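You operate a simulated robot arm through the tools that you are given. There is no shell and no other tool. Be economical: measure what you need, move in short steps, check, and stop when the job is done.

Carry out the task below with a simulated two-armed robot. There is one attempt and no reset: what you move stays moved.

JOB
On the top of the packing table, fold the filter cloth in half, so that its two long edges meet.

Only the result counts: the job must be done as asked and must still hold three seconds after the hand-in. Knocking over, shifting, dropping, spilling or breaking anything else fails it. Flat cloth is picked up by pressing the open fingertips on it (5 to 10 N) and closing them slowly along it; thin cloth reads only 2 to 8 mm in the jaws.

ROBOT AND FRAMES
Two 7-joint arms with two-finger parallel grippers on one trunk, on a base that drives. Base frame: it is fixed to the floor where the robot stands at the start and does not move with it; the origin is under the middle of the robot, x ahead of it, y to its left, z up; the surface under the hand at the start is at about z = 0.85. Lengths are in m, angles in rad, forces in N, time in s.
The left shoulder is at the start at [0.05, 0.209, 1.196], the right one opposite. With the tool pointing down near the work surface each hand reaches from about 0.24 to 0.9 m from the robot's upright axis, wherever it stands, measured 20 degrees to its own side. Places, roughly: filter cloth [0.5, 0.2, 0.9]; top of the packing table [0.7, 0.1, 0.8]. Payload 4.4 kg a hand.
Tool frame (each hand has its own): the origin (TCP) lies between the finger pads and is the grasp point; the fingertips stand 0.023 m ahead of it; z points along the fingers, y is the line along which they close. The gripper opens to 0.094 m. The fingers are 0.038 m wide and 0.01 m thick; the gripper's body (0.054 by 0.096 m) begins 0.039 m behind the TCP.
Orientation is that of the tool frame in the base frame, as [roll, pitch, yaw] about the fixed x, y, z axes, in that order (R = Rz(yaw) Ry(pitch) Rx(roll)). With the fingers straight down and closing along the base's y, the tool's x points along the base's -x, its y along +y and its z along -z.

CONTROLS
- The arms move only by the tool servo_tool. It takes "left_commands", "right_commands" or both (then of equal length, played together; a hand with none holds still); each is a list of rows, each a list of 7 numbers: the shift along the tool's x, y, z in m, then the turn, a rotation vector about the tool's x, y, z in rad, then the opening in per cent of the stroke, from 0 (shut) to 100 (fully open). In form: [[dx, dy, dz, ax, ay, az, hand], ...]. A call has 1 to 10 rows; each row shifts and turns the commanded pose from where the row before left it, along the tool's axes as they then stand. Each row takes 0.2 s and may step no farther than 0.05 m and 0.15 rad from the row before; otherwise, or with a gripper value out of range, the whole call is refused. A pose out of reach is approached as far as the arm can. The call stops where the force on the tool passes 40 N (or 10 N more than at its start, if that is more) or the arm is blocked; 0.2 s more then pass. The fingers move at their own pace (about 0.108 m/s each) and stop on an object; they squeeze with about 44 N. The grip force told is the motor's: it shows also when the fingers shut on nothing. Time passes only in rows, and 0.2 s behind the last, so rows that do not move let the fingers close. The reply holds the time, the measured pose of the TCP, the force on the tool along the base axes, the opening and the grip force, in the units named above and with some noise, with the torque about the TCP (base axes, N m) and any sound that the robot's microphone picked up.
- Cameras (640 x 400 px; columns grow to the right, rows downward): "scene" is now at [0.1542, 0.0066, 1.3625]; the picture's right is [0.08, -1.00, 0.00], its down [-0.62, -0.05, -0.78] and it looks along [0.78, 0.06, -0.62] (base axes); focal length 280 px, centre (320, 200). "left" rides on the left gripper at [0.086, -0.016, -0.075] in its tool frame; the picture's right is [0.18, 0.98, 0.00], its down [-0.58, 0.11, -0.81] and it looks along [-0.79, 0.15, 0.59] (tool axes); focal length 243 px, centre (320, 200). "right" rides on the right gripper at [0.086, 0.016, -0.074] in its tool frame; the picture's right is [-0.18, 0.98, 0.00], its down [-0.58, -0.11, -0.81] and it looks along [-0.79, -0.15, 0.59] (tool axes); focal length 243 px, centre (320, 200). There is no depth. A picture from a camera that has moved, and an enlarged one, comes with that camera's place and axes in the base frame and with its lens.
- grab_frame(camera): a new picture of that camera. No time passes.
- raise_lower(by): slides the trunk up (or, below 0, down) by that many m; the arms and the scene camera ride with it, the base frame stays. It gives what a move gives, with no picture.
- drive_base(legs): drives the robot by 1 to 6 legs, each [ahead, left, turn to the left] in m, m and rad, along the robot's own axes; the way and the turn of a leg run together, so that a leg with both is an arc; at most 1.5 m and 3.142 rad a leg. The arms and the cameras ride along, it lands a little off, and it stops where it bumps. It gives what a move gives.
- pan_tilt(pan, tilt): turns the head with the scene camera to pan (to the left, within 1.396 rad either way) and tilt (down, from -0.506 to 1.204), counted from straight ahead of the robot. It gives what a move gives.
- zoom(camera, box): a new picture of the part [left, top, right, bottom] of that camera's present view, enlarged. No time passes.
- finish_job(): hands the job in; it is judged then, once.

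Work in short steps. Places have to be worked out from the pictures, the camera data and where the tool is seen: move nearer, look again, correct. Check each grasp and each placing, and mend what went wrong. You have 120 turns and 100 pictures in all, those below and enlarged ones among them. Open the grippers and draw the arms clear of the work before you hand the job in, unless the task says otherwise; then end with one line.

The tools are called after "Emit:" by a JSON object that holds its "name" and its "arguments". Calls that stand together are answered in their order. servo_tool: Moves the arms, as the interface text tells. Its arguments: {"type":"object","properties":{"left_commands":{"type":"array","items":{"type":"array","items":{"type":"number"}}},"right_commands":{"type":"array","items":{"type":"array","items":{"type":"number"}}}},"required":[]} The other tools are called the same way: raise_lower (by) slides the trunk up or down; drive_base (legs) drives the base; pan_tilt (pan, tilt) turns the head that bears the scene camera; grab_frame (camera) takes a picture; zoom (camera, box) takes an enlarged picture of a part of a camera's view; finish_job () hands the job in.

At the start:

```text
time_s: 0.0
left_eef_pos: [0.4053, 0.3123, 1.0461]
left_tool_rot: [-3.141, -0.001, 3.14]
left_force: [0.0, 0.0, 0.6]
left_ft_torque: [-0.02, -0.04, 0.0]
left_width: 0.0936
left_grip_force: 0.0
right_eef_pos: [0.5873, -0.0582, 1.0718]
right_tool_rot: [-3.14, 0.001, -3.141]
right_force: [-0.7, 0.3, 0.3]
right_ft_torque: [-0.01, -0.02, 0.0]
right_width: 0.0941
right_grip_force: 0.1
trunk travel left (down, up): [-0.275, 0.288]
robot x, y, heading: [0.0009, 0.0039, -0.002]
head pan, tilt: [0.075, 0.668]
```

scene: 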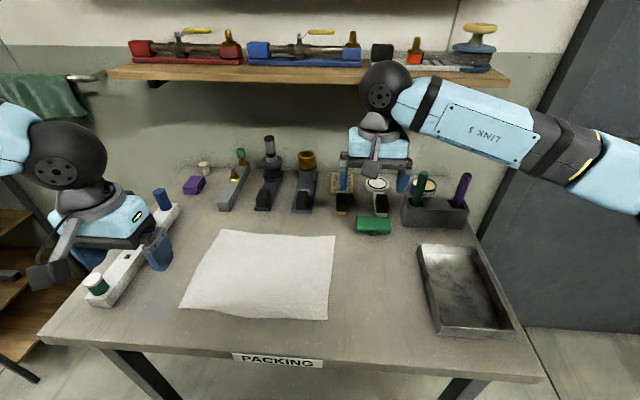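
right: 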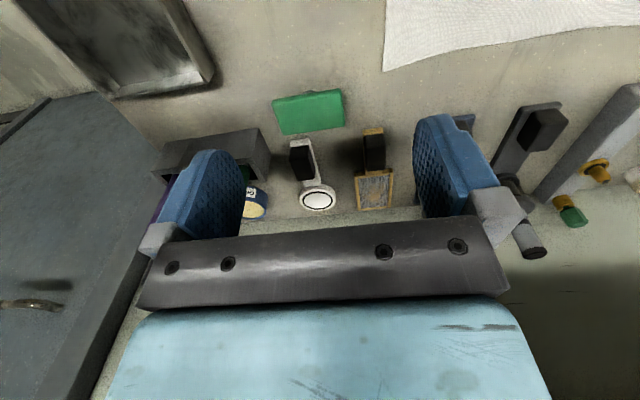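
left: 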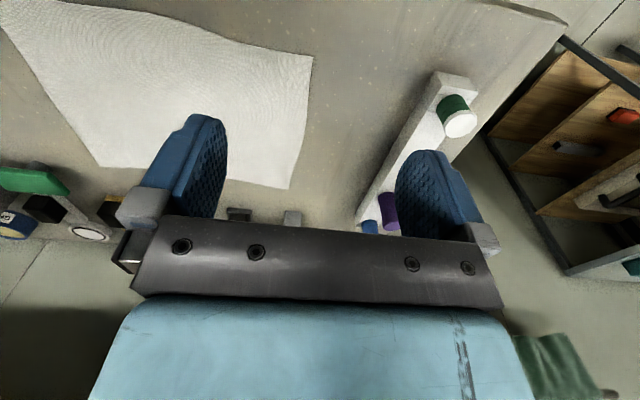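

The cloth lies at about x 0.43–0.65, y 0.01–0.30, with its long edges along y. I'll fold the near edge over the far one with both hands, so I first yaw both hands 90° (cameras outward) to make the fingers close along x.

Emit:
{"name": "servo_tool", "arguments": {"left_commands": [[0, 0, 0, 0, 0, 0.15, 35], [0, 0, 0, 0, 0, 0.15, 35], [0, 0, 0, 0, 0, 0.15, 35], [0, 0, 0, 0, 0, 0.15, 35], [0, 0, 0, 0, 0, 0.15, 35], [0, 0, 0, 0, 0, 0.15, 35], [0, 0, 0, 0, 0, 0.15, 35], [0, 0, 0, 0, 0, 0.15, 35], [0, 0, 0, 0, 0, 0.15, 35], [0, 0, 0, 0, 0, 0.15, 35]], "right_commands": [[0, 0, 0, 0, 0, -0.15, 35], [0, 0, 0, 0, 0, -0.15, 35], [0, 0, 0, 0, 0, -0.15, 35], [0, 0, 0, 0, 0, -0.15, 35], [0, 0, 0, 0, 0, -0.15, 35], [0, 0, 0, 0, 0, -0.15, 35], [0, 0, 0, 0, 0, -0.15, 35], [0, 0, 0, 0, 0, -0.15, 35], [0, 0, 0, 0, 0, -0.15, 35], [0, 0, 0, 0, 0, -0.15, 35]]}}

Emit:
{"name": "zoom", "arguments": {"camera": "scene", "box": [160, 200, 360, 330]}}

```text
time_s: 2.2
left_eef_pos: [0.407, 0.3116, 1.0458]
left_tool_rot: [3.141, 0.0, 1.641]
left_force: [-0.2, 0.5, -0.1]
left_ft_torque: [0.02, 0.0, 0.01]
left_width: 0.0327
left_grip_force: 0.0
right_eef_pos: [0.5872, -0.0574, 1.0715]
right_tool_rot: [-3.141, -0.002, -2.041]
right_force: [0.8, 0.5, 0.4]
right_ft_torque: [0.02, -0.01, 0.01]
right_width: 0.033
right_grip_force: 0.1
right hand out of reach, approached as far as the arm can: row 8, 9, 10
trunk travel left (down, up): [-0.275, 0.288]
robot x, y, heading: [0.0001, -0.0006, 0.004]
head pan, tilt: [0.075, 0.668]
```

```text
3.08 times, centred on (260, 265) of scene
camera zoom: at [0.1542, 0.0067, 1.3625], right [0.08, -1.0, 0.0], down [-0.62, -0.05, -0.78], along [0.78, 0.06, -0.62], focal length 861 px, centre (505, 0)
```

zoom: 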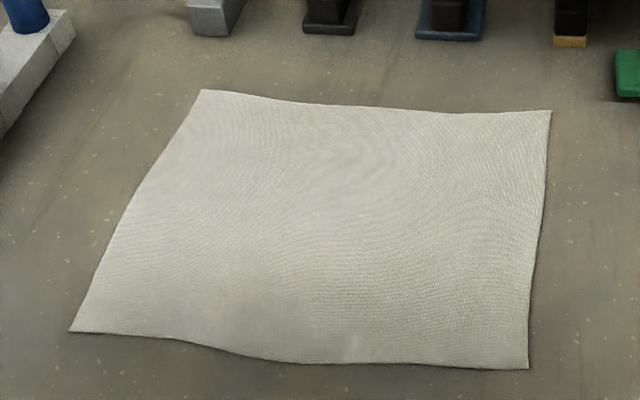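

The right wrist reached a limit, so I turn the right hand the other way to the same yaw as the left (camera inward).

Emit:
{"name": "servo_tool", "arguments": {"right_commands": [[0, 0, 0, 0, 0, 0.149, 35], [0, 0, 0, 0, 0, 0.149, 35], [0, 0, 0, 0, 0, 0.149, 35], [0, 0, 0, 0, 0, 0.149, 35], [0, 0, 0, 0, 0, 0.149, 35], [0, 0, 0, 0, 0, 0.149, 35], [0, 0, 0, 0, 0, 0.149, 35], [0, 0, 0, 0, 0, 0.149, 35], [0, 0, 0, 0, 0, 0.149, 35], [0, 0, 0, 0, 0, 0.149, 35]]}}

Emit:
{"name": "servo_tool", "arguments": {"left_commands": [[0, 0, 0, 0, 0, 0.07, 35], [0, 0, 0, 0, 0, 0, 35], [0, 0, 0, 0, 0, 0, 35], [0, 0, 0, 0, 0, 0, 35], [0, 0, 0, 0, 0, 0, 35], [0, 0, 0, 0, 0, 0, 35], [0, 0, 0, 0, 0, 0, 35], [0, 0, 0, 0, 0, 0, 35]], "right_commands": [[0, 0, 0, 0, 0, 0.147, 35], [0, 0, 0, 0, 0, 0.147, 35], [0, 0, 0, 0, 0, 0.147, 35], [0, 0, 0, 0, 0, 0.147, 35], [0, 0, 0, 0, 0, 0.147, 35], [0, 0, 0, 0, 0, 0.147, 35], [0, 0, 0, 0, 0, 0.147, 35], [0, 0, 0, 0, 0, 0.147, 35]]}}

```text
time_s: 4.4
left_eef_pos: [0.4053, 0.3097, 1.0452]
left_tool_rot: [3.141, 0.0, 1.642]
left_force: [-0.2, -0.1, 0.4]
left_ft_torque: [0.03, -0.01, -0.03]
left_width: 0.0332
left_grip_force: 0.0
right_eef_pos: [0.5867, -0.0565, 1.0725]
right_tool_rot: [3.141, 0.0, 2.749]
right_force: [0.9, 0.1, 0.1]
right_ft_torque: [0.01, -0.01, -0.01]
right_width: 0.033
right_grip_force: 0.0
trunk travel left (down, up): [-0.275, 0.288]
robot x, y, heading: [0.0033, -0.0015, -0.003]
head pan, tilt: [0.075, 0.668]
```

```text
time_s: 6.2
left_eef_pos: [0.4047, 0.3119, 1.0448]
left_tool_rot: [3.141, -0.001, 1.574]
left_force: [-0.8, 0.9, -0.1]
left_ft_torque: [0.04, 0.02, 0.02]
left_width: 0.033
left_grip_force: 0.2
right_eef_pos: [0.5869, -0.057, 1.072]
right_tool_rot: [-3.141, 0.001, 1.573]
right_force: [0.1, 0.2, -1.1]
right_ft_torque: [-0.01, 0.0, -0.02]
right_width: 0.0328
right_grip_force: 0.0
trunk travel left (down, up): [-0.275, 0.288]
robot x, y, heading: [-0.0002, -0.0006, 0.003]
head pan, tilt: [0.075, 0.668]
```

Both hands are now yawed equally (tool x = base +y, tool y = base +x). I move above the near corners, to z≈0.93.

Emit:
{"name": "servo_tool", "arguments": {"left_commands": [[-0.007, 0.012, 0.028, 0, 0, 0, 35], [-0.007, 0.012, 0.028, 0, 0, 0, 35], [-0.007, 0.012, 0.028, 0, 0, 0, 35], [-0.008, 0.0125, 0.031, 0, 0, 0, 35], [0, 0, 0, 0, 0, 0, 35]], "right_commands": [[0.023, -0.033, 0.0, 0, 0, 0, 35], [0.023, -0.033, 0.045, 0, 0, 0, 35], [0.023, -0.033, 0.045, 0, 0, 0, 35], [0.022, -0.0345, 0.045, 0, 0, 0, 35], [0, 0, 0.007, 0, 0, 0, 35]]}}

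Emit:
{"name": "grab_frame", "arguments": {"camera": "left"}}

Emit:
{"name": "grab_frame", "arguments": {"camera": "right"}}

Emit:
{"name": "grab_frame", "arguments": {"camera": "scene"}}

```text
refused: row 2 steps farther than a row can; nothing moved
```

```text
95 pictures are left
camera left: at [0.3875, 0.3973, 1.1203], right [0.98, 0.19, 0.0], down [0.11, -0.58, 0.81], along [0.15, -0.79, -0.59], focal length 243 px, centre (320, 200)
```

left: 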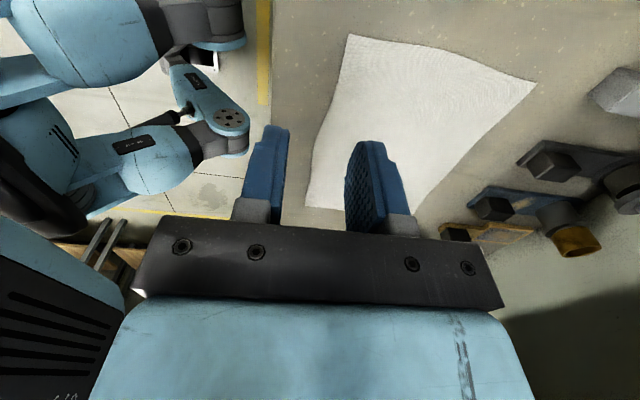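

```text
94 pictures are left
camera right: at [0.604, 0.0283, 1.1468], right [0.98, -0.18, 0.0], down [-0.11, -0.58, 0.81], along [-0.15, -0.79, -0.59], focal length 243 px, centre (320, 200)
```

right: 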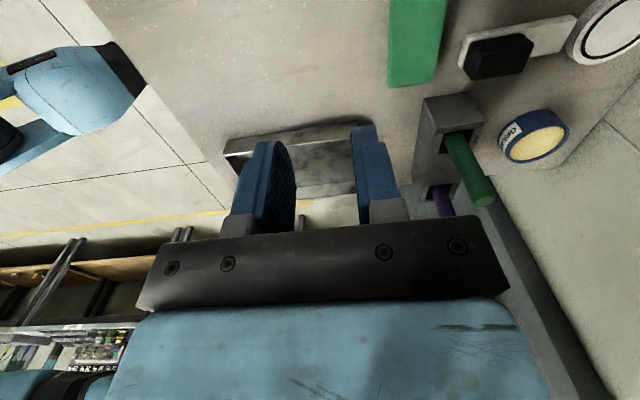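

```text
93 pictures are left
camera scene: at [0.1542, 0.0066, 1.3625], right [0.08, -1.0, 0.0], down [-0.62, -0.05, -0.78], along [0.78, 0.06, -0.62], focal length 280 px, centre (320, 200)
```

scene: 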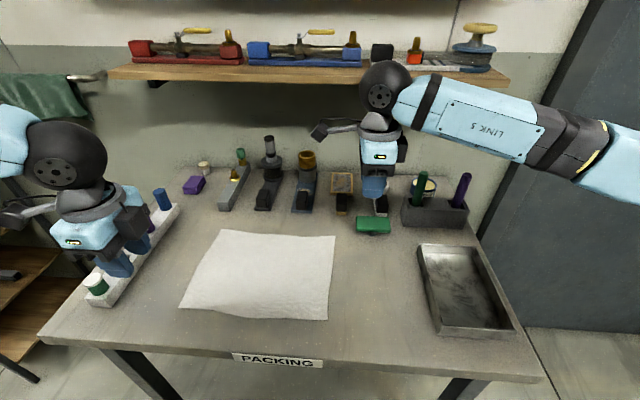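

The per-row step limit was exceeded; I repeat with smaller steps.

Emit:
{"name": "servo_tool", "arguments": {"left_commands": [[-0.007, 0.012, 0.02, 0, 0, 0, 35], [-0.007, 0.012, 0.02, 0, 0, 0, 35], [-0.007, 0.012, 0.02, 0, 0, 0, 35], [-0.008, 0.0125, 0.02, 0, 0, 0, 35], [0, 0, 0.02, 0, 0, 0, 35], [0, 0, 0.015, 0, 0, 0, 35], [0, 0, 0, 0, 0, 0, 35], [0, 0, 0, 0, 0, 0, 35]], "right_commands": [[0.023, -0.033, 0.0, 0, 0, 0, 35], [0.023, -0.033, 0.0, 0, 0, 0, 35], [0.023, -0.033, 0.02, 0, 0, 0, 35], [0.022, -0.0345, 0.02, 0, 0, 0, 35], [0, 0, 0.04, 0, 0, 0, 35], [0, 0, 0.04, 0, 0, 0, 35], [0, 0, 0.022, 0, 0, 0, 35], [0, 0, 0, 0, 0, 0, 35]]}}

Emit:
{"name": "grab_frame", "arguments": {"camera": "left"}}

Emit:
{"name": "grab_frame", "arguments": {"camera": "right"}}

Emit:
{"name": "grab_frame", "arguments": {"camera": "scene"}}

```text
time_s: 8.0
left_eef_pos: [0.453, 0.2829, 0.9306]
left_tool_rot: [3.141, 0.0, 1.571]
left_force: [-0.1, -0.2, -0.6]
left_ft_torque: [0.04, 0.01, 0.01]
left_width: 0.0327
left_grip_force: 0.0
right_eef_pos: [0.4543, 0.0343, 0.93]
right_tool_rot: [-3.141, 0.0, 1.575]
right_force: [-0.2, 0.8, 0.4]
right_ft_torque: [0.0, 0.01, 0.01]
right_width: 0.0327
right_grip_force: 0.0
trunk travel left (down, up): [-0.275, 0.288]
robot x, y, heading: [-0.0016, 0.0018, 0.002]
head pan, tilt: [0.075, 0.668]
```

```text
92 pictures are left
camera left: at [0.436, 0.3697, 1.0046], right [0.98, 0.19, 0.0], down [0.11, -0.58, 0.81], along [0.15, -0.79, -0.59], focal length 243 px, centre (320, 200)
```

left: 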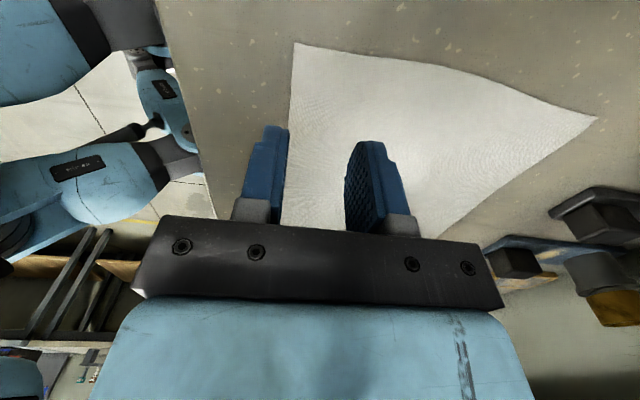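

```text
91 pictures are left
camera right: at [0.4707, 0.1191, 1.0047], right [0.98, -0.18, 0.0], down [-0.11, -0.58, 0.81], along [-0.15, -0.79, -0.59], focal length 243 px, centre (320, 200)
```

right: 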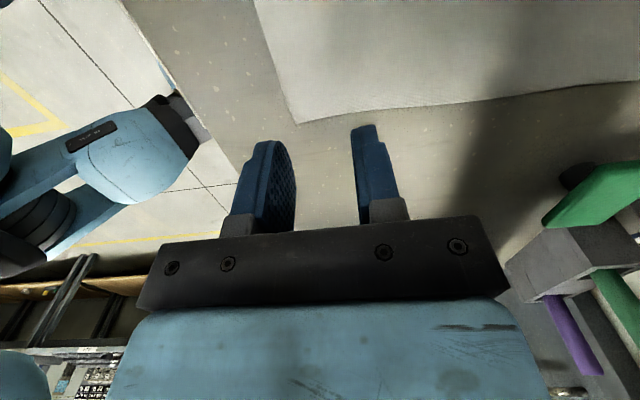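

```text
90 pictures are left
camera scene: at [0.1542, 0.0067, 1.3625], right [0.08, -1.0, 0.0], down [-0.62, -0.05, -0.78], along [0.78, 0.06, -0.62], focal length 280 px, centre (320, 200)
```

scene: 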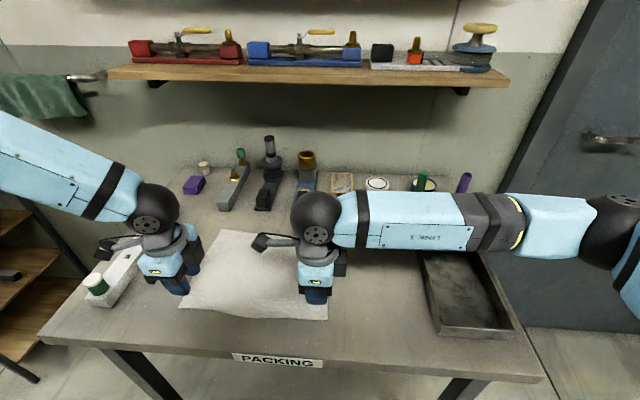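

The right camera puts the near-right corner at (0.432, 0.011) and the left camera puts the near-left corner at (0.4325, 0.309). My finger placement fits that, so I descend to just above the cloth.

Emit:
{"name": "servo_tool", "arguments": {"left_commands": [[0, 0.002, 0.02, 0, 0, 0, 35], [0, 0, 0.02, 0, 0, 0, 35], [0, 0, 0.01, 0, 0, 0, 35], [0, 0, 0.003, 0, 0, 0, 35], [0, 0, 0, 0, 0, 0, 35]], "right_commands": [[0, 0.001, 0.02, 0, 0, 0, 35], [0, 0, 0.02, 0, 0, 0, 35], [0, 0, 0.01, 0, 0, 0, 35], [0, 0, 0.003, 0, 0, 0, 35], [0, 0, 0, 0, 0, 0, 35]]}}

```text
time_s: 9.2
left_eef_pos: [0.4549, 0.284, 0.8776]
left_tool_rot: [-3.142, 0.0, 1.572]
left_force: [0.1, -0.6, 0.6]
left_ft_torque: [0.03, -0.03, 0.02]
left_width: 0.033
left_grip_force: 0.1
right_eef_pos: [0.453, 0.0337, 0.877]
right_tool_rot: [-3.141, 0.002, 1.575]
right_force: [-0.2, -0.4, 0.5]
right_ft_torque: [0.01, -0.03, 0.0]
right_width: 0.0331
right_grip_force: 0.0
trunk travel left (down, up): [-0.275, 0.288]
robot x, y, heading: [-0.0054, 0.0011, 0.004]
head pan, tilt: [0.075, 0.668]
```

Not yet in contact, so I go down 4 mm in 1 mm steps.

Emit:
{"name": "servo_tool", "arguments": {"left_commands": [[0, 0, 0.001, 0, 0, 0, 35], [0, 0, 0.001, 0, 0, 0, 35], [0, 0, 0.001, 0, 0, 0, 35], [0, 0, 0.001, 0, 0, 0, 35], [0, 0, 0, 0, 0, 0, 35]], "right_commands": [[0, 0, 0.001, 0, 0, 0, 35], [0, 0, 0.001, 0, 0, 0, 35], [0, 0, 0.001, 0, 0, 0, 35], [0, 0, 0.001, 0, 0, 0, 35], [0, 0, 0, 0, 0, 0, 35]]}}

Emit:
{"name": "grab_frame", "arguments": {"camera": "right"}}

```text
time_s: 10.4
left_eef_pos: [0.4556, 0.2835, 0.873]
left_tool_rot: [3.138, -0.001, 1.572]
left_force: [-0.3, 1.4, 11.7]
left_ft_torque: [0.03, 0.16, -0.02]
left_width: 0.0329
left_grip_force: 0.1
right_eef_pos: [0.4529, 0.0328, 0.8748]
right_tool_rot: [3.14, -0.001, 1.574]
right_force: [2.7, 1.7, 10.4]
right_ft_torque: [0.02, 0.0, 0.02]
right_width: 0.0326
right_grip_force: 0.0
trunk travel left (down, up): [-0.275, 0.288]
robot x, y, heading: [-0.0017, 0.0013, -0.001]
head pan, tilt: [0.075, 0.668]
```

```text
89 pictures are left
camera right: at [0.47, 0.1184, 0.9493], right [0.98, -0.18, 0.0], down [-0.11, -0.58, 0.81], along [-0.14, -0.79, -0.59], focal length 243 px, centre (320, 200)
```

right: 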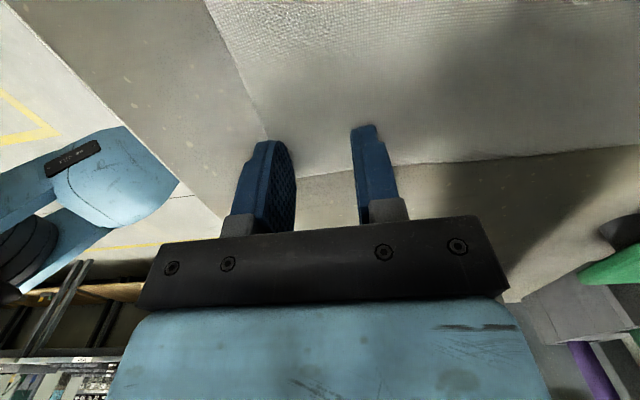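

Both hands press at about 11 N with the edge under the outer fingers. I ease off slightly and close slowly.

Emit:
{"name": "servo_tool", "arguments": {"left_commands": [[0, 0, -0.0003, 0, 0, 0, 32], [0, 0, 0, 0, 0, 0, 28], [0, 0, 0, 0, 0, 0, 24], [0, 0, 0, 0, 0, 0, 20], [0, 0, 0, 0, 0, 0, 16], [0, 0, 0, 0, 0, 0, 12], [0, 0, 0, 0, 0, 0, 8], [0, 0, 0, 0, 0, 0, 4], [0, 0, 0, 0, 0, 0, 0], [0, 0, 0, 0, 0, 0, 0]], "right_commands": [[0, 0, -0.0002, 0, 0, 0, 32], [0, 0, 0, 0, 0, 0, 28], [0, 0, 0, 0, 0, 0, 24], [0, 0, 0, 0, 0, 0, 20], [0, 0, 0, 0, 0, 0, 16], [0, 0, 0, 0, 0, 0, 12], [0, 0, 0, 0, 0, 0, 8], [0, 0, 0, 0, 0, 0, 4], [0, 0, 0, 0, 0, 0, 0], [0, 0, 0, 0, 0, 0, 0]]}}

Emit:
{"name": "grab_frame", "arguments": {"camera": "right"}}

Emit:
{"name": "grab_frame", "arguments": {"camera": "left"}}

```text
time_s: 12.6
left_eef_pos: [0.4543, 0.2827, 0.8748]
left_tool_rot: [3.14, -0.001, 1.574]
left_force: [-0.5, -0.5, 4.6]
left_ft_torque: [-0.02, 0.01, -0.01]
left_width: 0.0021
left_grip_force: 44.1
right_eef_pos: [0.4532, 0.0318, 0.8745]
right_tool_rot: [3.14, 0.001, 1.576]
right_force: [-0.5, 0.4, 19.1]
right_ft_torque: [-0.03, 0.04, -0.01]
right_width: 0.0064
right_grip_force: 43.2
trunk travel left (down, up): [-0.275, 0.288]
robot x, y, heading: [-0.0001, -0.0057, -0.001]
head pan, tilt: [0.075, 0.668]
```

```text
88 pictures are left
camera right: at [0.4698, 0.1177, 0.9491], right [0.98, -0.18, 0.0], down [-0.11, -0.58, 0.81], along [-0.14, -0.79, -0.59], focal length 243 px, centre (320, 200)
```

right: 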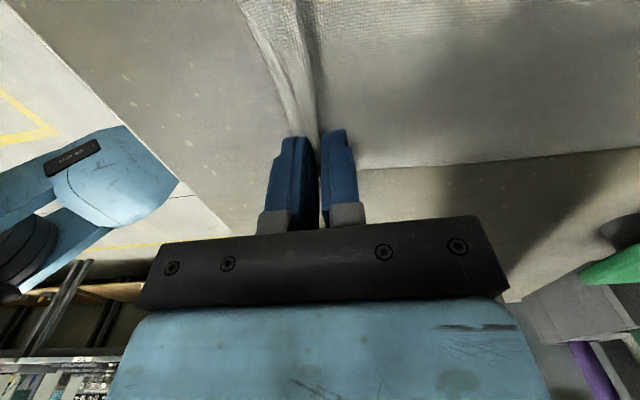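

```text
87 pictures are left
camera left: at [0.4366, 0.3687, 0.9494], right [0.98, 0.19, 0.0], down [0.11, -0.58, 0.81], along [0.15, -0.79, -0.59], focal length 243 px, centre (320, 200)
```

left: 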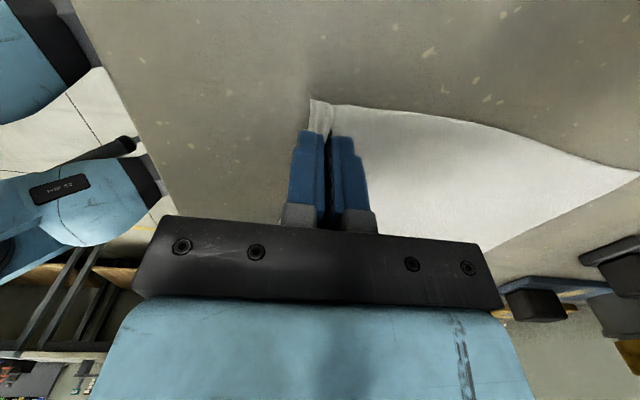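

Both show a ridge in the jaws (2.1 and 6.4 mm). I lift both 4 cm to verify.

Emit:
{"name": "servo_tool", "arguments": {"left_commands": [[0, 0, -0.01, 0, 0, 0, 0], [0, 0, -0.01, 0, 0, 0, 0], [0, 0, -0.01, 0, 0, 0, 0], [0, 0, -0.01, 0, 0, 0, 0]], "right_commands": [[0, 0, -0.01, 0, 0, 0, 0], [0, 0, -0.01, 0, 0, 0, 0], [0, 0, -0.01, 0, 0, 0, 0], [0, 0, -0.01, 0, 0, 0, 0]]}}

Emit:
{"name": "grab_frame", "arguments": {"camera": "right"}}

Emit:
{"name": "grab_frame", "arguments": {"camera": "left"}}

Emit:
{"name": "zoom", "arguments": {"camera": "scene", "box": [140, 200, 380, 350]}}

```text
time_s: 13.6
left_eef_pos: [0.4556, 0.2828, 0.9132]
left_tool_rot: [3.141, 0.0, 1.571]
left_force: [-0.1, -0.5, 0.6]
left_ft_torque: [0.03, -0.01, 0.01]
left_width: 0.0022
left_grip_force: 43.9
right_eef_pos: [0.4524, 0.0319, 0.9132]
right_tool_rot: [-3.141, -0.002, 1.575]
right_force: [0.7, 0.5, 0.7]
right_ft_torque: [0.01, -0.02, 0.02]
right_width: 0.0061
right_grip_force: 43.8
trunk travel left (down, up): [-0.275, 0.288]
robot x, y, heading: [-0.0008, 0.0028, 0.001]
head pan, tilt: [0.075, 0.668]
```

```text
86 pictures are left
camera right: at [0.4706, 0.1179, 0.9881], right [0.98, -0.18, 0.0], down [-0.11, -0.58, 0.81], along [-0.15, -0.79, -0.59], focal length 243 px, centre (320, 200)
```

right: 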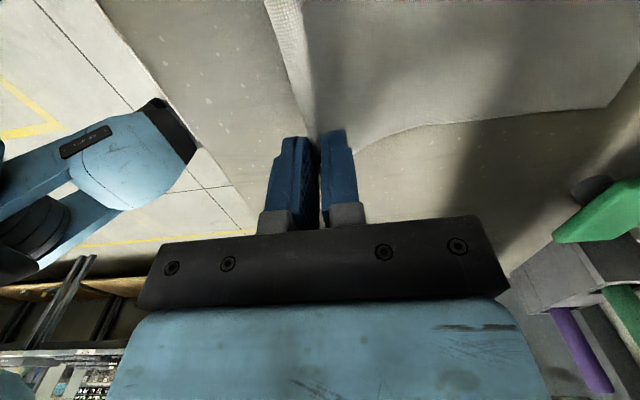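

```text
85 pictures are left
camera left: at [0.4378, 0.3689, 0.9884], right [0.98, 0.19, 0.0], down [0.11, -0.58, 0.81], along [0.15, -0.79, -0.59], focal length 243 px, centre (320, 200)
```

left: 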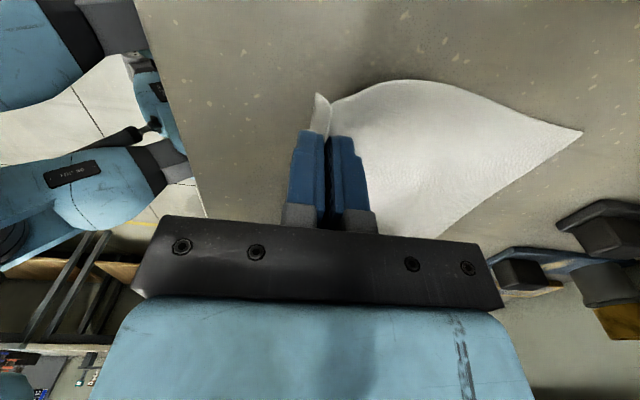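

```text
2.67 times, centred on (260, 275) of scene
camera zoom: at [0.1537, 0.0066, 1.3626], right [0.08, -1.0, 0.0], down [-0.62, -0.05, -0.79], along [0.78, 0.06, -0.62], focal length 746 px, centre (480, 0)
```

zoom: 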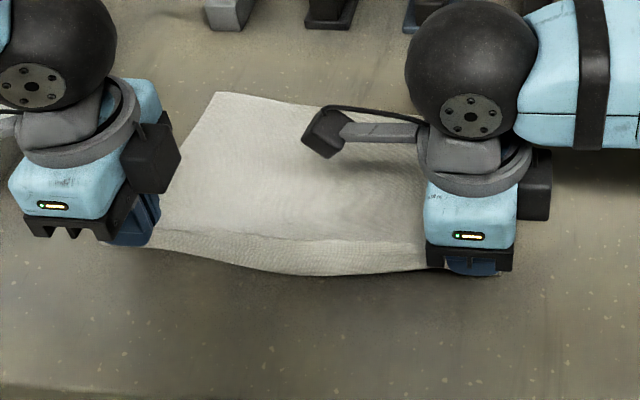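

Both hands hold the edge, but each has about 35 mm gathered in a loop, which would leave a curled edge. I'd rather regrasp with a smaller bite, so I set it down, release, and see how springy the cloth is.

Emit:
{"name": "servo_tool", "arguments": {"left_commands": [[0, 0, 0.01, 0, 0, 0, 0], [0, 0, 0.01, 0, 0, 0, 0], [0, 0, 0.01, 0, 0, 0, 0], [0, 0, 0.006, 0, 0, 0, 0], [0, 0, 0, 0, 0, 0, 10], [0, 0, 0, 0, 0, 0, 20], [0, 0, 0, 0, 0, 0, 35], [0, 0, -0.03, 0, 0, 0, 35], [0, 0, -0.03, 0, 0, 0, 35], [0, 0, 0, 0, 0, 0, 35]], "right_commands": [[0, 0, 0.01, 0, 0, 0, 0], [0, 0, 0.01, 0, 0, 0, 0], [0, 0, 0.01, 0, 0, 0, 0], [0, 0, 0.006, 0, 0, 0, 0], [0, 0, 0, 0, 0, 0, 10], [0, 0, 0, 0, 0, 0, 20], [0, 0, 0, 0, 0, 0, 35], [0, 0, -0.03, 0, 0, 0, 35], [0, 0, -0.03, 0, 0, 0, 35], [0, 0, 0, 0, 0, 0, 35]]}}

Emit:
{"name": "grab_frame", "arguments": {"camera": "right"}}

Emit:
{"name": "grab_frame", "arguments": {"camera": "left"}}

Emit:
{"name": "zoom", "arguments": {"camera": "scene", "box": [140, 200, 380, 350]}}

```text
time_s: 15.8
left_eef_pos: [0.4573, 0.284, 0.9385]
left_tool_rot: [-3.141, -0.001, 1.573]
left_force: [-0.5, 0.7, -0.3]
left_ft_torque: [0.06, -0.01, -0.03]
left_width: 0.0327
left_grip_force: 0.1
right_eef_pos: [0.4542, 0.0332, 0.9361]
right_tool_rot: [-3.14, 0.0, 1.575]
right_force: [0.4, 0.0, 0.6]
right_ft_torque: [-0.04, 0.02, -0.02]
right_width: 0.0329
right_grip_force: 0.1
trunk travel left (down, up): [-0.275, 0.288]
robot x, y, heading: [-0.0019, -0.001, 0.003]
head pan, tilt: [0.075, 0.668]
```

```text
83 pictures are left
camera right: at [0.4716, 0.1182, 1.0109], right [0.98, -0.18, 0.0], down [-0.11, -0.58, 0.81], along [-0.15, -0.79, -0.59], focal length 243 px, centre (320, 200)
```

right: 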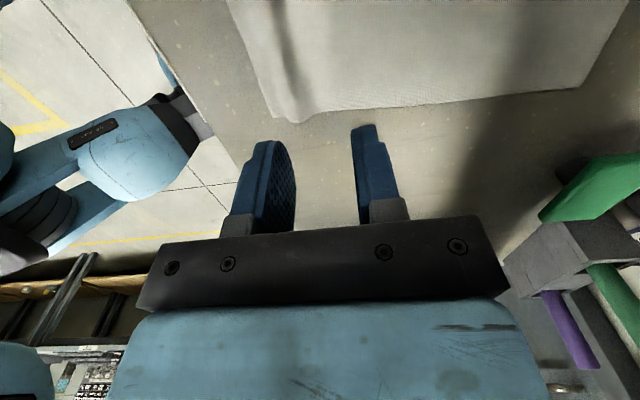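

```text
82 pictures are left
camera left: at [0.4388, 0.3704, 1.0132], right [0.98, 0.19, 0.0], down [0.11, -0.58, 0.81], along [0.15, -0.79, -0.59], focal length 243 px, centre (320, 200)
```

left: 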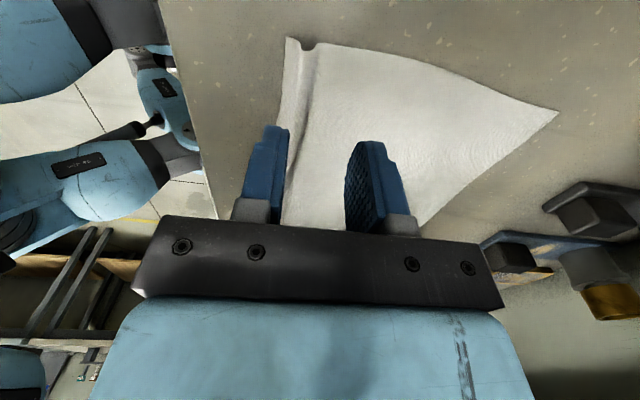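

```text
2.67 times, centred on (260, 275) of scene
camera zoom: at [0.1548, 0.0066, 1.3624], right [0.08, -1.0, 0.0], down [-0.62, -0.05, -0.78], along [0.78, 0.06, -0.62], focal length 746 px, centre (480, 0)
```

zoom: 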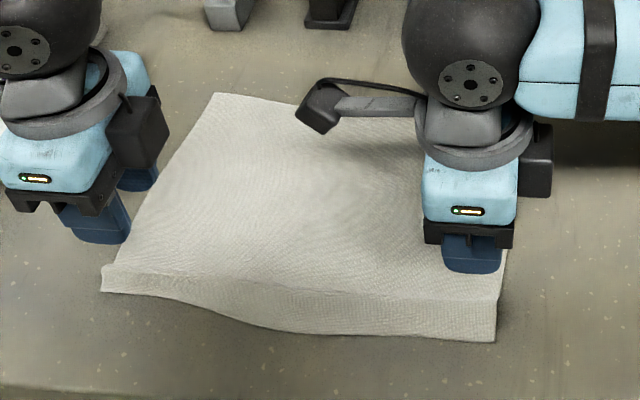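

The loop relaxed, but the left end still has a ridge taking up about 15 mm and the cloth slid about 15 mm toward me (edges now x≈0.42–0.64). I flatten the left ridge by pressing closed fingertips on the border and dragging outward.

Emit:
{"name": "servo_tool", "arguments": {"left_commands": [[0, -0.028, 0, 0, 0, 0, 0], [0, 0, 0.03, 0, 0, 0, 0], [0, 0, 0.022, 0, 0, 0, 0], [0, 0, 0.008, 0, 0, 0, 0], [0, 0, 0.003, 0, 0, 0, 0], [0, 0, 0.001, 0, 0, 0, 0], [0, 0, 0, 0, 0, 0, 0]]}}

Emit:
{"name": "grab_frame", "arguments": {"camera": "left"}}

```text
time_s: 17.4
left_eef_pos: [0.4269, 0.2829, 0.8748]
left_tool_rot: [3.14, 0.0, 1.573]
left_force: [0.9, 0.0, 2.9]
left_ft_torque: [-0.01, -0.05, 0.0]
left_width: 0.0001
left_grip_force: 42.1
right_eef_pos: [0.4544, 0.0327, 0.9369]
right_tool_rot: [3.141, 0.001, 1.576]
right_force: [0.0, 0.3, 1.0]
right_ft_torque: [0.03, 0.0, 0.01]
right_width: 0.0329
right_grip_force: 0.1
trunk travel left (down, up): [-0.275, 0.288]
robot x, y, heading: [-0.0045, 0.0025, 0.003]
head pan, tilt: [0.075, 0.668]
```

```text
80 pictures are left
camera left: at [0.4101, 0.3687, 0.9494], right [0.98, 0.19, 0.0], down [0.11, -0.58, 0.81], along [0.15, -0.79, -0.59], focal length 243 px, centre (320, 200)
```

left: 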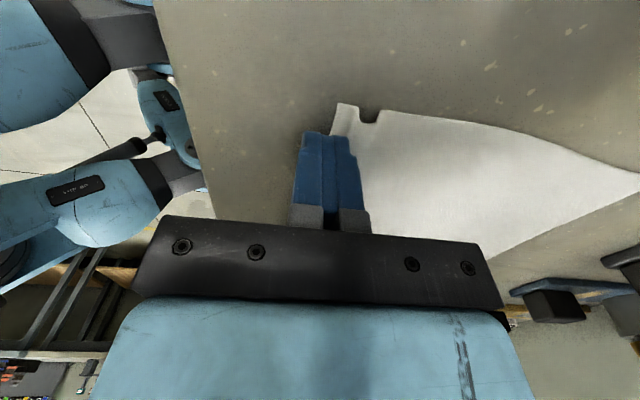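

Contact is light and covers about 6 mm of the border. I press a bit more and drag 14 mm toward −x.

Emit:
{"name": "servo_tool", "arguments": {"left_commands": [[0, 0.003, 0, 0, 0, 0, 0], [0, 0, 0.001, 0, 0, 0, 0], [0, -0.003, 0.0003, 0, 0, 0, 0], [0, -0.003, 0, 0, 0, 0, 0], [0, -0.003, 0, 0, 0, 0, 0], [0, -0.003, 0, 0, 0, 0, 0], [0, -0.003, 0, 0, 0, 0, 0], [0, -0.003, 0, 0, 0, 0, 0], [0, 0, 0, 0, 0, 0, 0]]}}

Emit:
{"name": "grab_frame", "arguments": {"camera": "left"}}

```text
time_s: 19.4
left_eef_pos: [0.4126, 0.2817, 0.8745]
left_tool_rot: [3.139, -0.001, 1.571]
left_force: [8.9, -1.9, 30.5]
left_ft_torque: [-0.07, -0.39, 0.0]
left_width: 0.0
left_grip_force: 42.1
right_eef_pos: [0.4531, 0.0324, 0.9358]
right_tool_rot: [-3.142, -0.002, 1.575]
right_force: [0.0, 0.6, 0.6]
right_ft_torque: [-0.03, 0.01, 0.04]
right_width: 0.0327
right_grip_force: 0.1
trunk travel left (down, up): [-0.275, 0.288]
robot x, y, heading: [0.0018, -0.0019, -0.001]
head pan, tilt: [0.075, 0.668]
```

```text
79 pictures are left
camera left: at [0.3949, 0.3675, 0.9492], right [0.98, 0.19, 0.0], down [0.11, -0.58, 0.81], along [0.15, -0.79, -0.59], focal length 243 px, centre (320, 200)
```

left: 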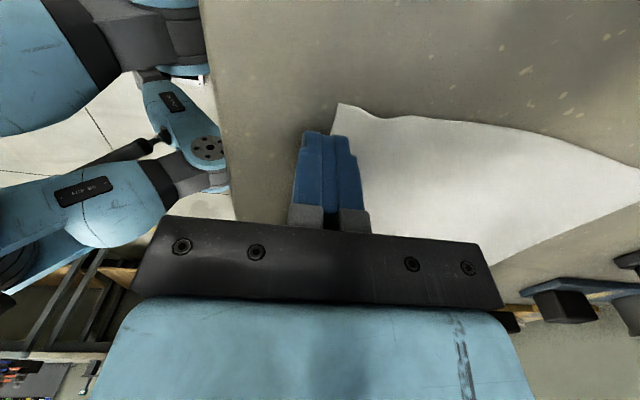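

The ridge is flat and the near edge is now straight at x≈0.417. I regrasp with only 15% opening, with the outer fingers straddling the edge.

Emit:
{"name": "servo_tool", "arguments": {"left_commands": [[0, 0, -0.012, 0, 0, 0, 0], [0, 0.0155, 0, 0, 0, 0, 15], [0, 0, 0, 0, 0, 0, 15], [0, 0, 0.006, 0, 0, 0, 15], [0, 0, 0.002, 0, 0, 0, 15], [0, 0, 0, 0, 0, 0, 15]], "right_commands": [[0, 0, 0, 0, 0, 0, 15], [0, -0.0235, 0, 0, 0, 0, 15], [0, 0, 0.03, 0, 0, 0, 15], [0, 0, 0.02, 0, 0, 0, 15], [0, 0, 0.007, 0, 0, 0, 15], [0, 0, 0, 0, 0, 0, 15]]}}

Emit:
{"name": "grab_frame", "arguments": {"camera": "left"}}

Emit:
{"name": "grab_frame", "arguments": {"camera": "right"}}

```text
time_s: 20.8
left_eef_pos: [0.4292, 0.283, 0.877]
left_tool_rot: [-3.14, 0.0, 1.572]
left_force: [0.1, -0.2, -0.5]
left_ft_torque: [0.0, 0.04, 0.0]
left_width: 0.0143
left_grip_force: 0.0
right_eef_pos: [0.4309, 0.0321, 0.8804]
right_tool_rot: [3.142, 0.001, 1.574]
right_force: [-0.3, -0.3, -0.1]
right_ft_torque: [0.02, -0.02, 0.02]
right_width: 0.014
right_grip_force: 0.1
trunk travel left (down, up): [-0.275, 0.288]
robot x, y, heading: [0.0003, 0.0016, 0.004]
head pan, tilt: [0.075, 0.668]
```

```text
78 pictures are left
camera left: at [0.411, 0.3693, 0.9514], right [0.98, 0.19, 0.0], down [0.11, -0.58, 0.81], along [0.15, -0.79, -0.59], focal length 243 px, centre (320, 200)
```

left: 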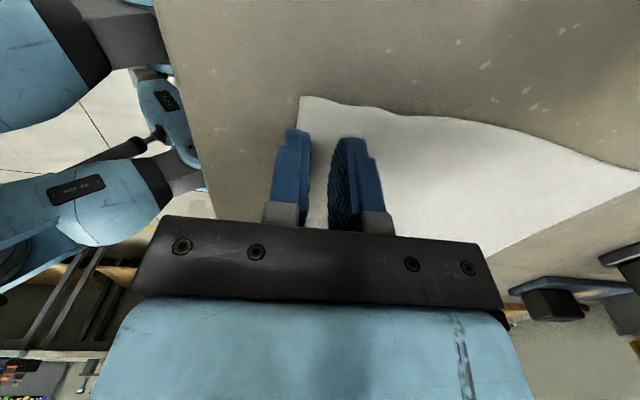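

```text
77 pictures are left
camera right: at [0.4475, 0.1177, 0.9556], right [0.98, -0.18, 0.0], down [-0.11, -0.58, 0.81], along [-0.15, -0.79, -0.59], focal length 243 px, centre (320, 200)
```

right: 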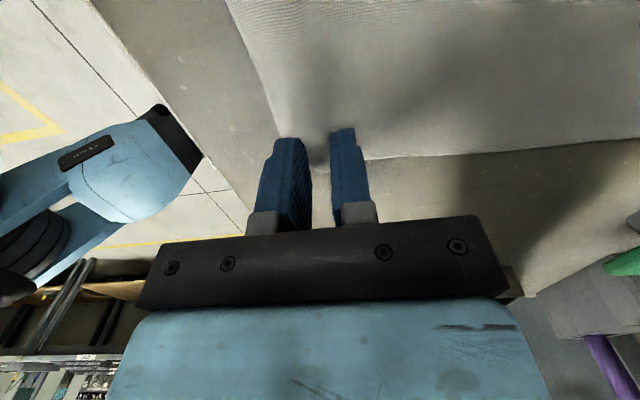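

The left placement is good. The right edge lies 5 mm outside its finger, so I shift the right hand 6 mm toward −x and lower both to press.

Emit:
{"name": "servo_tool", "arguments": {"left_commands": [[0, -0.002, 0, 0, 0, 0, 15], [0, 0, 0.0015, 0, 0, 0, 15], [0, 0, 0.001, 0, 0, 0, 15], [0, 0, 0, 0, 0, 0, 15], [0, 0, 0, 0, 0, 0, 15]], "right_commands": [[0, -0.006, 0.002, 0, 0, 0, 15], [0, 0, 0.002, 0, 0, 0, 15], [0, 0, 0.0015, 0, 0, 0, 15], [0, 0, 0.001, 0, 0, 0, 15], [0, 0, 0, 0, 0, 0, 15]]}}

Emit:
{"name": "zoom", "arguments": {"camera": "right", "box": [200, 80, 420, 240]}}

```text
time_s: 22.0
left_eef_pos: [0.4271, 0.2836, 0.8747]
left_tool_rot: [3.14, -0.001, 1.573]
left_force: [0.1, 1.6, 6.2]
left_ft_torque: [0.09, 0.0, -0.03]
left_width: 0.0143
left_grip_force: 0.0
right_eef_pos: [0.4229, 0.0321, 0.8741]
right_tool_rot: [3.14, 0.0, 1.576]
right_force: [0.4, -0.6, 3.7]
right_ft_torque: [-0.06, -0.03, -0.01]
right_width: 0.0142
right_grip_force: 0.1
trunk travel left (down, up): [-0.275, 0.288]
robot x, y, heading: [0.0004, -0.0005, -0.001]
head pan, tilt: [0.075, 0.668]
```

```text
2.50 times, centred on (310, 160) of right
camera zoom: at [0.4408, 0.1182, 0.9494], right [0.98, -0.18, 0.0], down [-0.11, -0.58, 0.81], along [-0.14, -0.79, -0.59], focal length 606 px, centre (345, 300)
```

zoom: 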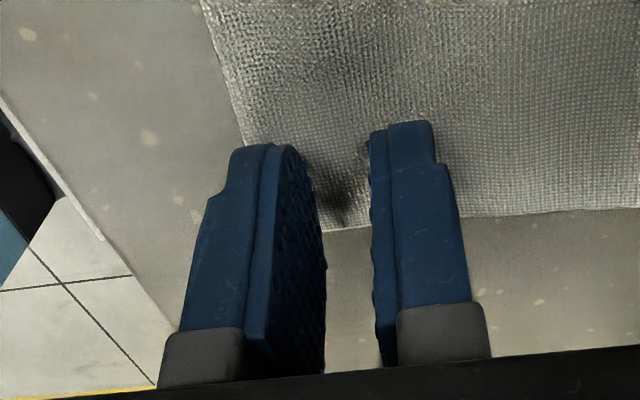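

Placement is good at both sides. I press the right hand slightly more and close slowly.

Emit:
{"name": "servo_tool", "arguments": {"left_commands": [[0, 0, 0.0001, 0, 0, 0, 15], [0, 0, 0, 0, 0, 0, 13], [0, 0, 0, 0, 0, 0, 11], [0, 0, 0, 0, 0, 0, 9], [0, 0, 0, 0, 0, 0, 7], [0, 0, 0, 0, 0, 0, 5], [0, 0, 0, 0, 0, 0, 3], [0, 0, 0, 0, 0, 0, 1], [0, 0, 0, 0, 0, 0, 0], [0, 0, 0, 0, 0, 0, 0]], "right_commands": [[0, 0, 0.0002, 0, 0, 0, 15], [0, 0, 0, 0, 0, 0, 13], [0, 0, 0, 0, 0, 0, 11], [0, 0, 0, 0, 0, 0, 9], [0, 0, 0, 0, 0, 0, 7], [0, 0, 0, 0, 0, 0, 5], [0, 0, 0, 0, 0, 0, 3], [0, 0, 0, 0, 0, 0, 1], [0, 0, 0, 0, 0, 0, 0], [0, 0, 0, 0, 0, 0, 0]]}}

Emit:
{"name": "servo_tool", "arguments": {"left_commands": [[0, 0, -0.01, 0, 0, 0, 0], [0, 0, -0.01, 0, 0, 0, 0], [0, 0, -0.01, 0, 0, 0, 0], [0, 0, -0.01, 0, 0, 0, 0]], "right_commands": [[0, 0, -0.01, 0, 0, 0, 0], [0, 0, -0.01, 0, 0, 0, 0], [0, 0, -0.01, 0, 0, 0, 0], [0, 0, -0.01, 0, 0, 0, 0]]}}

Emit:
{"name": "grab_frame", "arguments": {"camera": "right"}}

Emit:
{"name": "grab_frame", "arguments": {"camera": "left"}}

Emit:
{"name": "zoom", "arguments": {"camera": "scene", "box": [140, 200, 380, 350]}}

```text
time_s: 24.2
left_eef_pos: [0.4278, 0.2818, 0.8747]
left_tool_rot: [3.14, 0.001, 1.572]
left_force: [0.0, 0.4, 6.8]
left_ft_torque: [0.03, 0.01, -0.01]
left_width: 0.0002
left_grip_force: 42.5
right_eef_pos: [0.4232, 0.0328, 0.8745]
right_tool_rot: [3.139, 0.0, 1.574]
right_force: [-0.6, 0.7, 10.6]
right_ft_torque: [-0.07, 0.06, 0.02]
right_width: 0.0
right_grip_force: 42.4
trunk travel left (down, up): [-0.275, 0.288]
robot x, y, heading: [0.0016, 0.0001, 0.006]
head pan, tilt: [0.075, 0.668]
```

```text
time_s: 25.2
left_eef_pos: [0.4264, 0.2833, 0.9148]
left_tool_rot: [3.141, 0.0, 1.572]
left_force: [-0.1, -0.7, 0.4]
left_ft_torque: [-0.01, 0.02, 0.02]
left_width: 0.0
left_grip_force: 41.9
right_eef_pos: [0.4238, 0.0335, 0.9126]
right_tool_rot: [3.142, 0.0, 1.575]
right_force: [0.6, 0.3, 0.0]
right_ft_torque: [-0.01, -0.01, -0.03]
right_width: 0.0001
right_grip_force: 42.2
trunk travel left (down, up): [-0.275, 0.288]
robot x, y, heading: [0.0004, -0.0017, -0.0]
head pan, tilt: [0.075, 0.668]
```

```text
75 pictures are left
camera right: at [0.4413, 0.1193, 0.9881], right [0.98, -0.18, 0.0], down [-0.11, -0.58, 0.81], along [-0.14, -0.79, -0.59], focal length 243 px, centre (320, 200)
```

right: 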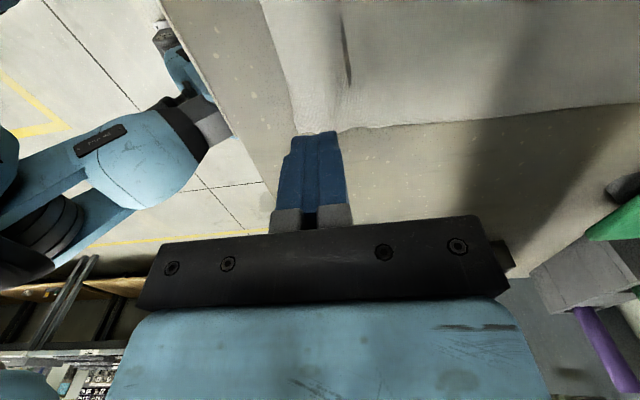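

```text
74 pictures are left
camera left: at [0.4082, 0.3698, 0.9895], right [0.98, 0.19, 0.0], down [0.11, -0.58, 0.81], along [0.15, -0.79, -0.59], focal length 243 px, centre (320, 200)
```

left: 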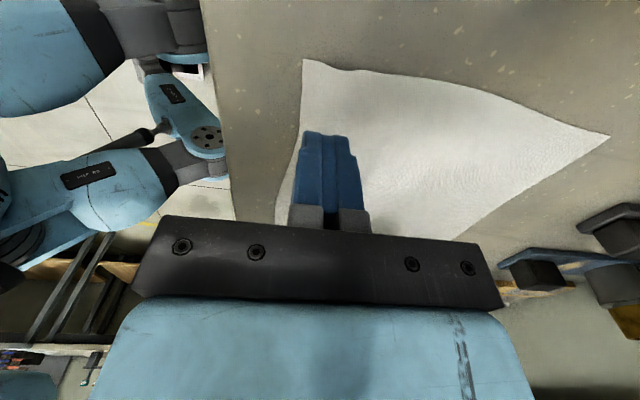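

```text
2.67 times, centred on (260, 275) of scene
camera zoom: at [0.1538, 0.0067, 1.3626], right [0.08, -1.0, 0.0], down [-0.62, -0.05, -0.79], along [0.78, 0.06, -0.62], focal length 746 px, centre (480, 0)
```

zoom: 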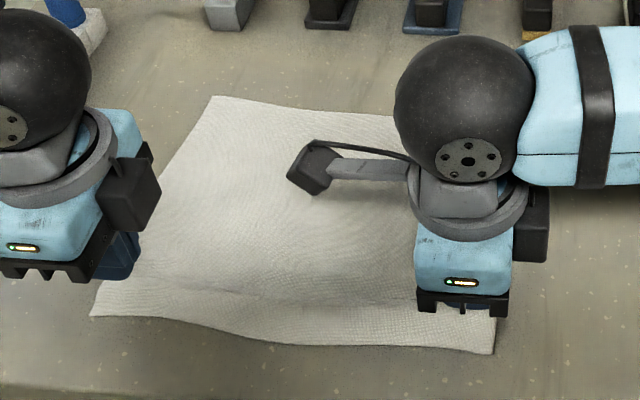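

Both jaws closed fully: 14 mm is too small for this cloth to buckle. I go back to the 33% opening that worked, with the outer finger straddling the edge.

Emit:
{"name": "servo_tool", "arguments": {"left_commands": [[0, 0.0085, 0, 0, 0, 0, 33], [0, 0, 0, 0, 0, 0, 33], [0, 0, 0.02, 0, 0, 0, 33], [0, 0, 0.015, 0, 0, 0, 33], [0, 0, 0.0035, 0, 0, 0, 33], [0, 0, 0.0015, 0, 0, 0, 33], [0, 0, 0, 0, 0, 0, 33]], "right_commands": [[0, 0.007, 0, 0, 0, 0, 33], [0, 0, 0, 0, 0, 0, 33], [0, 0, 0.02, 0, 0, 0, 33], [0, 0, 0.015, 0, 0, 0, 33], [0, 0, 0.003, 0, 0, 0, 33], [0, 0, 0.0005, 0, 0, 0, 33], [0, 0, 0, 0, 0, 0, 33]]}}

Emit:
{"name": "zoom", "arguments": {"camera": "right", "box": [200, 80, 420, 240]}}

Emit:
{"name": "zoom", "arguments": {"camera": "left", "box": [200, 80, 420, 240]}}

```text
time_s: 26.8
left_eef_pos: [0.4346, 0.2837, 0.8748]
left_tool_rot: [3.14, 0.0, 1.572]
left_force: [0.9, 1.4, 13.2]
left_ft_torque: [0.14, 0.11, 0.01]
left_width: 0.0315
left_grip_force: 0.3
right_eef_pos: [0.4307, 0.0332, 0.8745]
right_tool_rot: [3.141, 0.0, 1.575]
right_force: [0.4, -0.2, -1.0]
right_ft_torque: [0.0, 0.0, -0.01]
right_width: 0.031
right_grip_force: 0.0
trunk travel left (down, up): [-0.275, 0.288]
robot x, y, heading: [0.0001, -0.0014, 0.007]
head pan, tilt: [0.075, 0.668]
```

```text
2.50 times, centred on (310, 160) of right
camera zoom: at [0.4473, 0.1187, 0.9499], right [0.98, -0.18, 0.0], down [-0.11, -0.58, 0.81], along [-0.14, -0.79, -0.59], focal length 606 px, centre (345, 300)
```

zoom: 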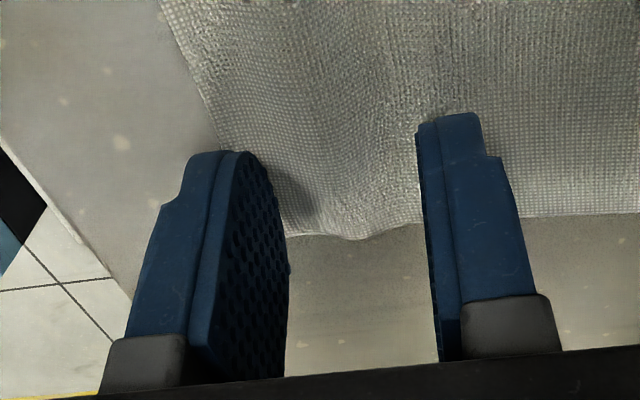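

```text
2.50 times, centred on (310, 160) of left
camera zoom: at [0.417, 0.3698, 0.9493], right [0.98, 0.19, 0.0], down [0.11, -0.58, 0.81], along [0.15, -0.79, -0.59], focal length 606 px, centre (345, 300)
```

zoom: 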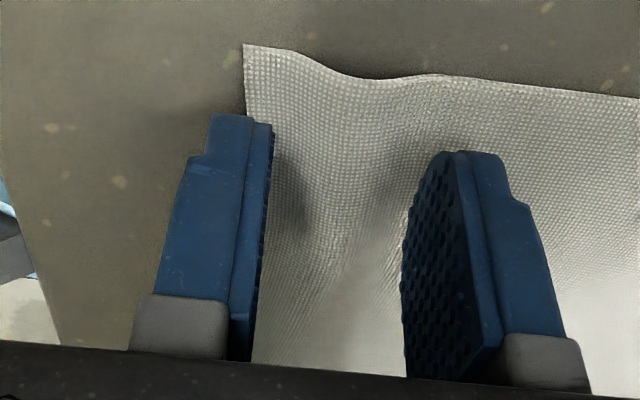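

A small residual ridge sits between the fingers, which will help. I press the right hand a little more and close slowly.

Emit:
{"name": "servo_tool", "arguments": {"left_commands": [[0, 0, -0.0002, 0, 0, 0, 33], [0, 0, 0, 0, 0, 0, 33], [0, 0, 0, 0, 0, 0, 29], [0, 0, 0, 0, 0, 0, 25], [0, 0, 0, 0, 0, 0, 20], [0, 0, 0, 0, 0, 0, 15], [0, 0, 0, 0, 0, 0, 10], [0, 0, 0, 0, 0, 0, 5], [0, 0, 0, 0, 0, 0, 0], [0, 0, 0, 0, 0, 0, 0]], "right_commands": [[0, 0, 0.001, 0, 0, 0, 33], [0, 0, 0.0006, 0, 0, 0, 33], [0, 0, 0, 0, 0, 0, 29], [0, 0, 0, 0, 0, 0, 25], [0, 0, 0, 0, 0, 0, 20], [0, 0, 0, 0, 0, 0, 15], [0, 0, 0, 0, 0, 0, 10], [0, 0, 0, 0, 0, 0, 5], [0, 0, 0, 0, 0, 0, 0], [0, 0, 0, 0, 0, 0, 0]]}}

Emit:
{"name": "servo_tool", "arguments": {"left_commands": [[0, 0, -0.01, 0, 0, 0, 0], [0, 0, -0.01, 0, 0, 0, 0], [0, 0, -0.01, 0, 0, 0, 0], [0, 0, -0.01, 0, 0, 0, 0]], "right_commands": [[0, 0, -0.01, 0, 0, 0, 0], [0, 0, -0.01, 0, 0, 0, 0], [0, 0, -0.01, 0, 0, 0, 0], [0, 0, -0.01, 0, 0, 0, 0]]}}

Emit:
{"name": "grab_frame", "arguments": {"camera": "right"}}

Emit:
{"name": "grab_frame", "arguments": {"camera": "left"}}

Emit:
{"name": "zoom", "arguments": {"camera": "scene", "box": [140, 200, 380, 350]}}

```text
time_s: 29.0
left_eef_pos: [0.4346, 0.2835, 0.8737]
left_tool_rot: [3.141, -0.001, 1.571]
left_force: [-0.5, -0.1, 2.1]
left_ft_torque: [-0.01, 0.04, 0.0]
left_width: 0.0066
left_grip_force: 43.9
right_eef_pos: [0.4298, 0.0342, 0.8751]
right_tool_rot: [3.139, 0.001, 1.574]
right_force: [1.3, -0.6, 22.8]
right_ft_torque: [-0.07, 0.06, -0.03]
right_width: 0.0021
right_grip_force: 44.0
trunk travel left (down, up): [-0.275, 0.288]
robot x, y, heading: [0.0004, -0.0001, -0.004]
head pan, tilt: [0.075, 0.668]
```

```text
time_s: 30.0
left_eef_pos: [0.4346, 0.2846, 0.9142]
left_tool_rot: [3.141, 0.001, 1.572]
left_force: [0.5, -0.7, 0.7]
left_ft_torque: [0.01, 0.01, 0.02]
left_width: 0.0067
left_grip_force: 44.0
right_eef_pos: [0.4305, 0.0334, 0.9126]
right_tool_rot: [-3.14, -0.001, 1.574]
right_force: [0.2, 0.8, 0.1]
right_ft_torque: [-0.01, 0.03, -0.01]
right_width: 0.002
right_grip_force: 43.8
trunk travel left (down, up): [-0.275, 0.288]
robot x, y, heading: [-0.0027, 0.0028, -0.001]
head pan, tilt: [0.075, 0.668]
```

```text
70 pictures are left
camera right: at [0.4473, 0.1188, 0.9869], right [0.98, -0.18, 0.0], down [-0.11, -0.58, 0.81], along [-0.14, -0.79, -0.59], focal length 243 px, centre (320, 200)
```

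right: 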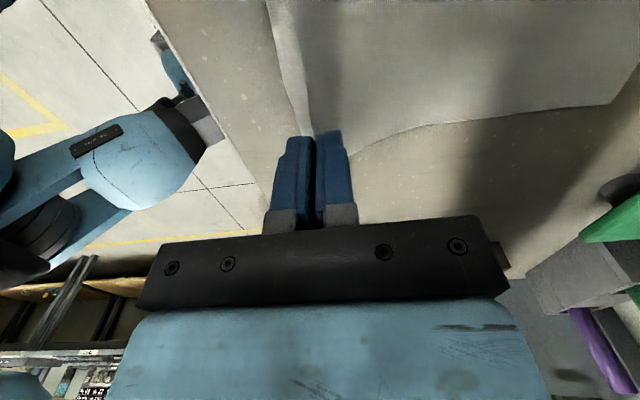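

```text
69 pictures are left
camera left: at [0.4169, 0.3698, 0.9894], right [0.98, 0.19, 0.0], down [0.11, -0.58, 0.81], along [0.15, -0.79, -0.59], focal length 243 px, centre (320, 200)
```

left: 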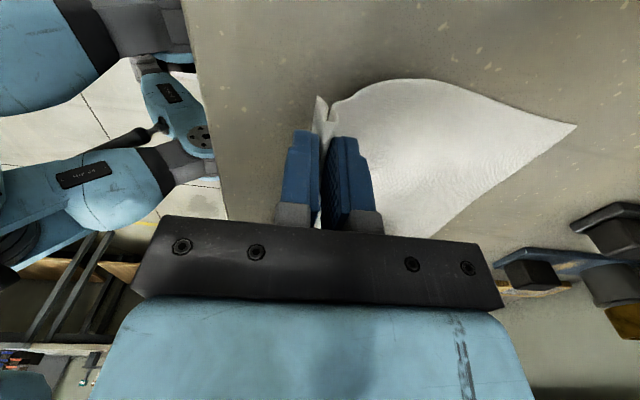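

```text
2.67 times, centred on (260, 275) of scene
camera zoom: at [0.1537, 0.0066, 1.3626], right [0.08, -1.0, 0.0], down [-0.62, -0.05, -0.79], along [0.78, 0.06, -0.62], focal length 746 px, centre (480, 0)
```

zoom: 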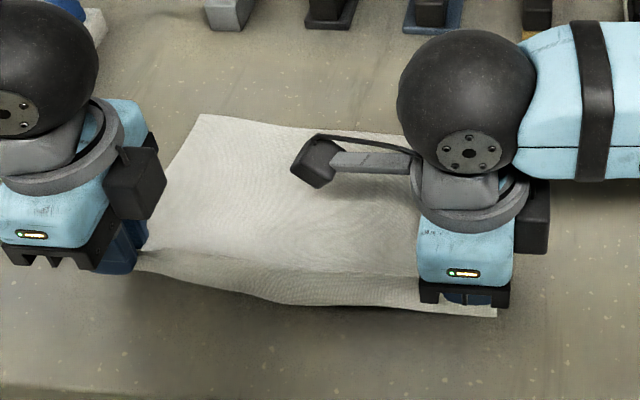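

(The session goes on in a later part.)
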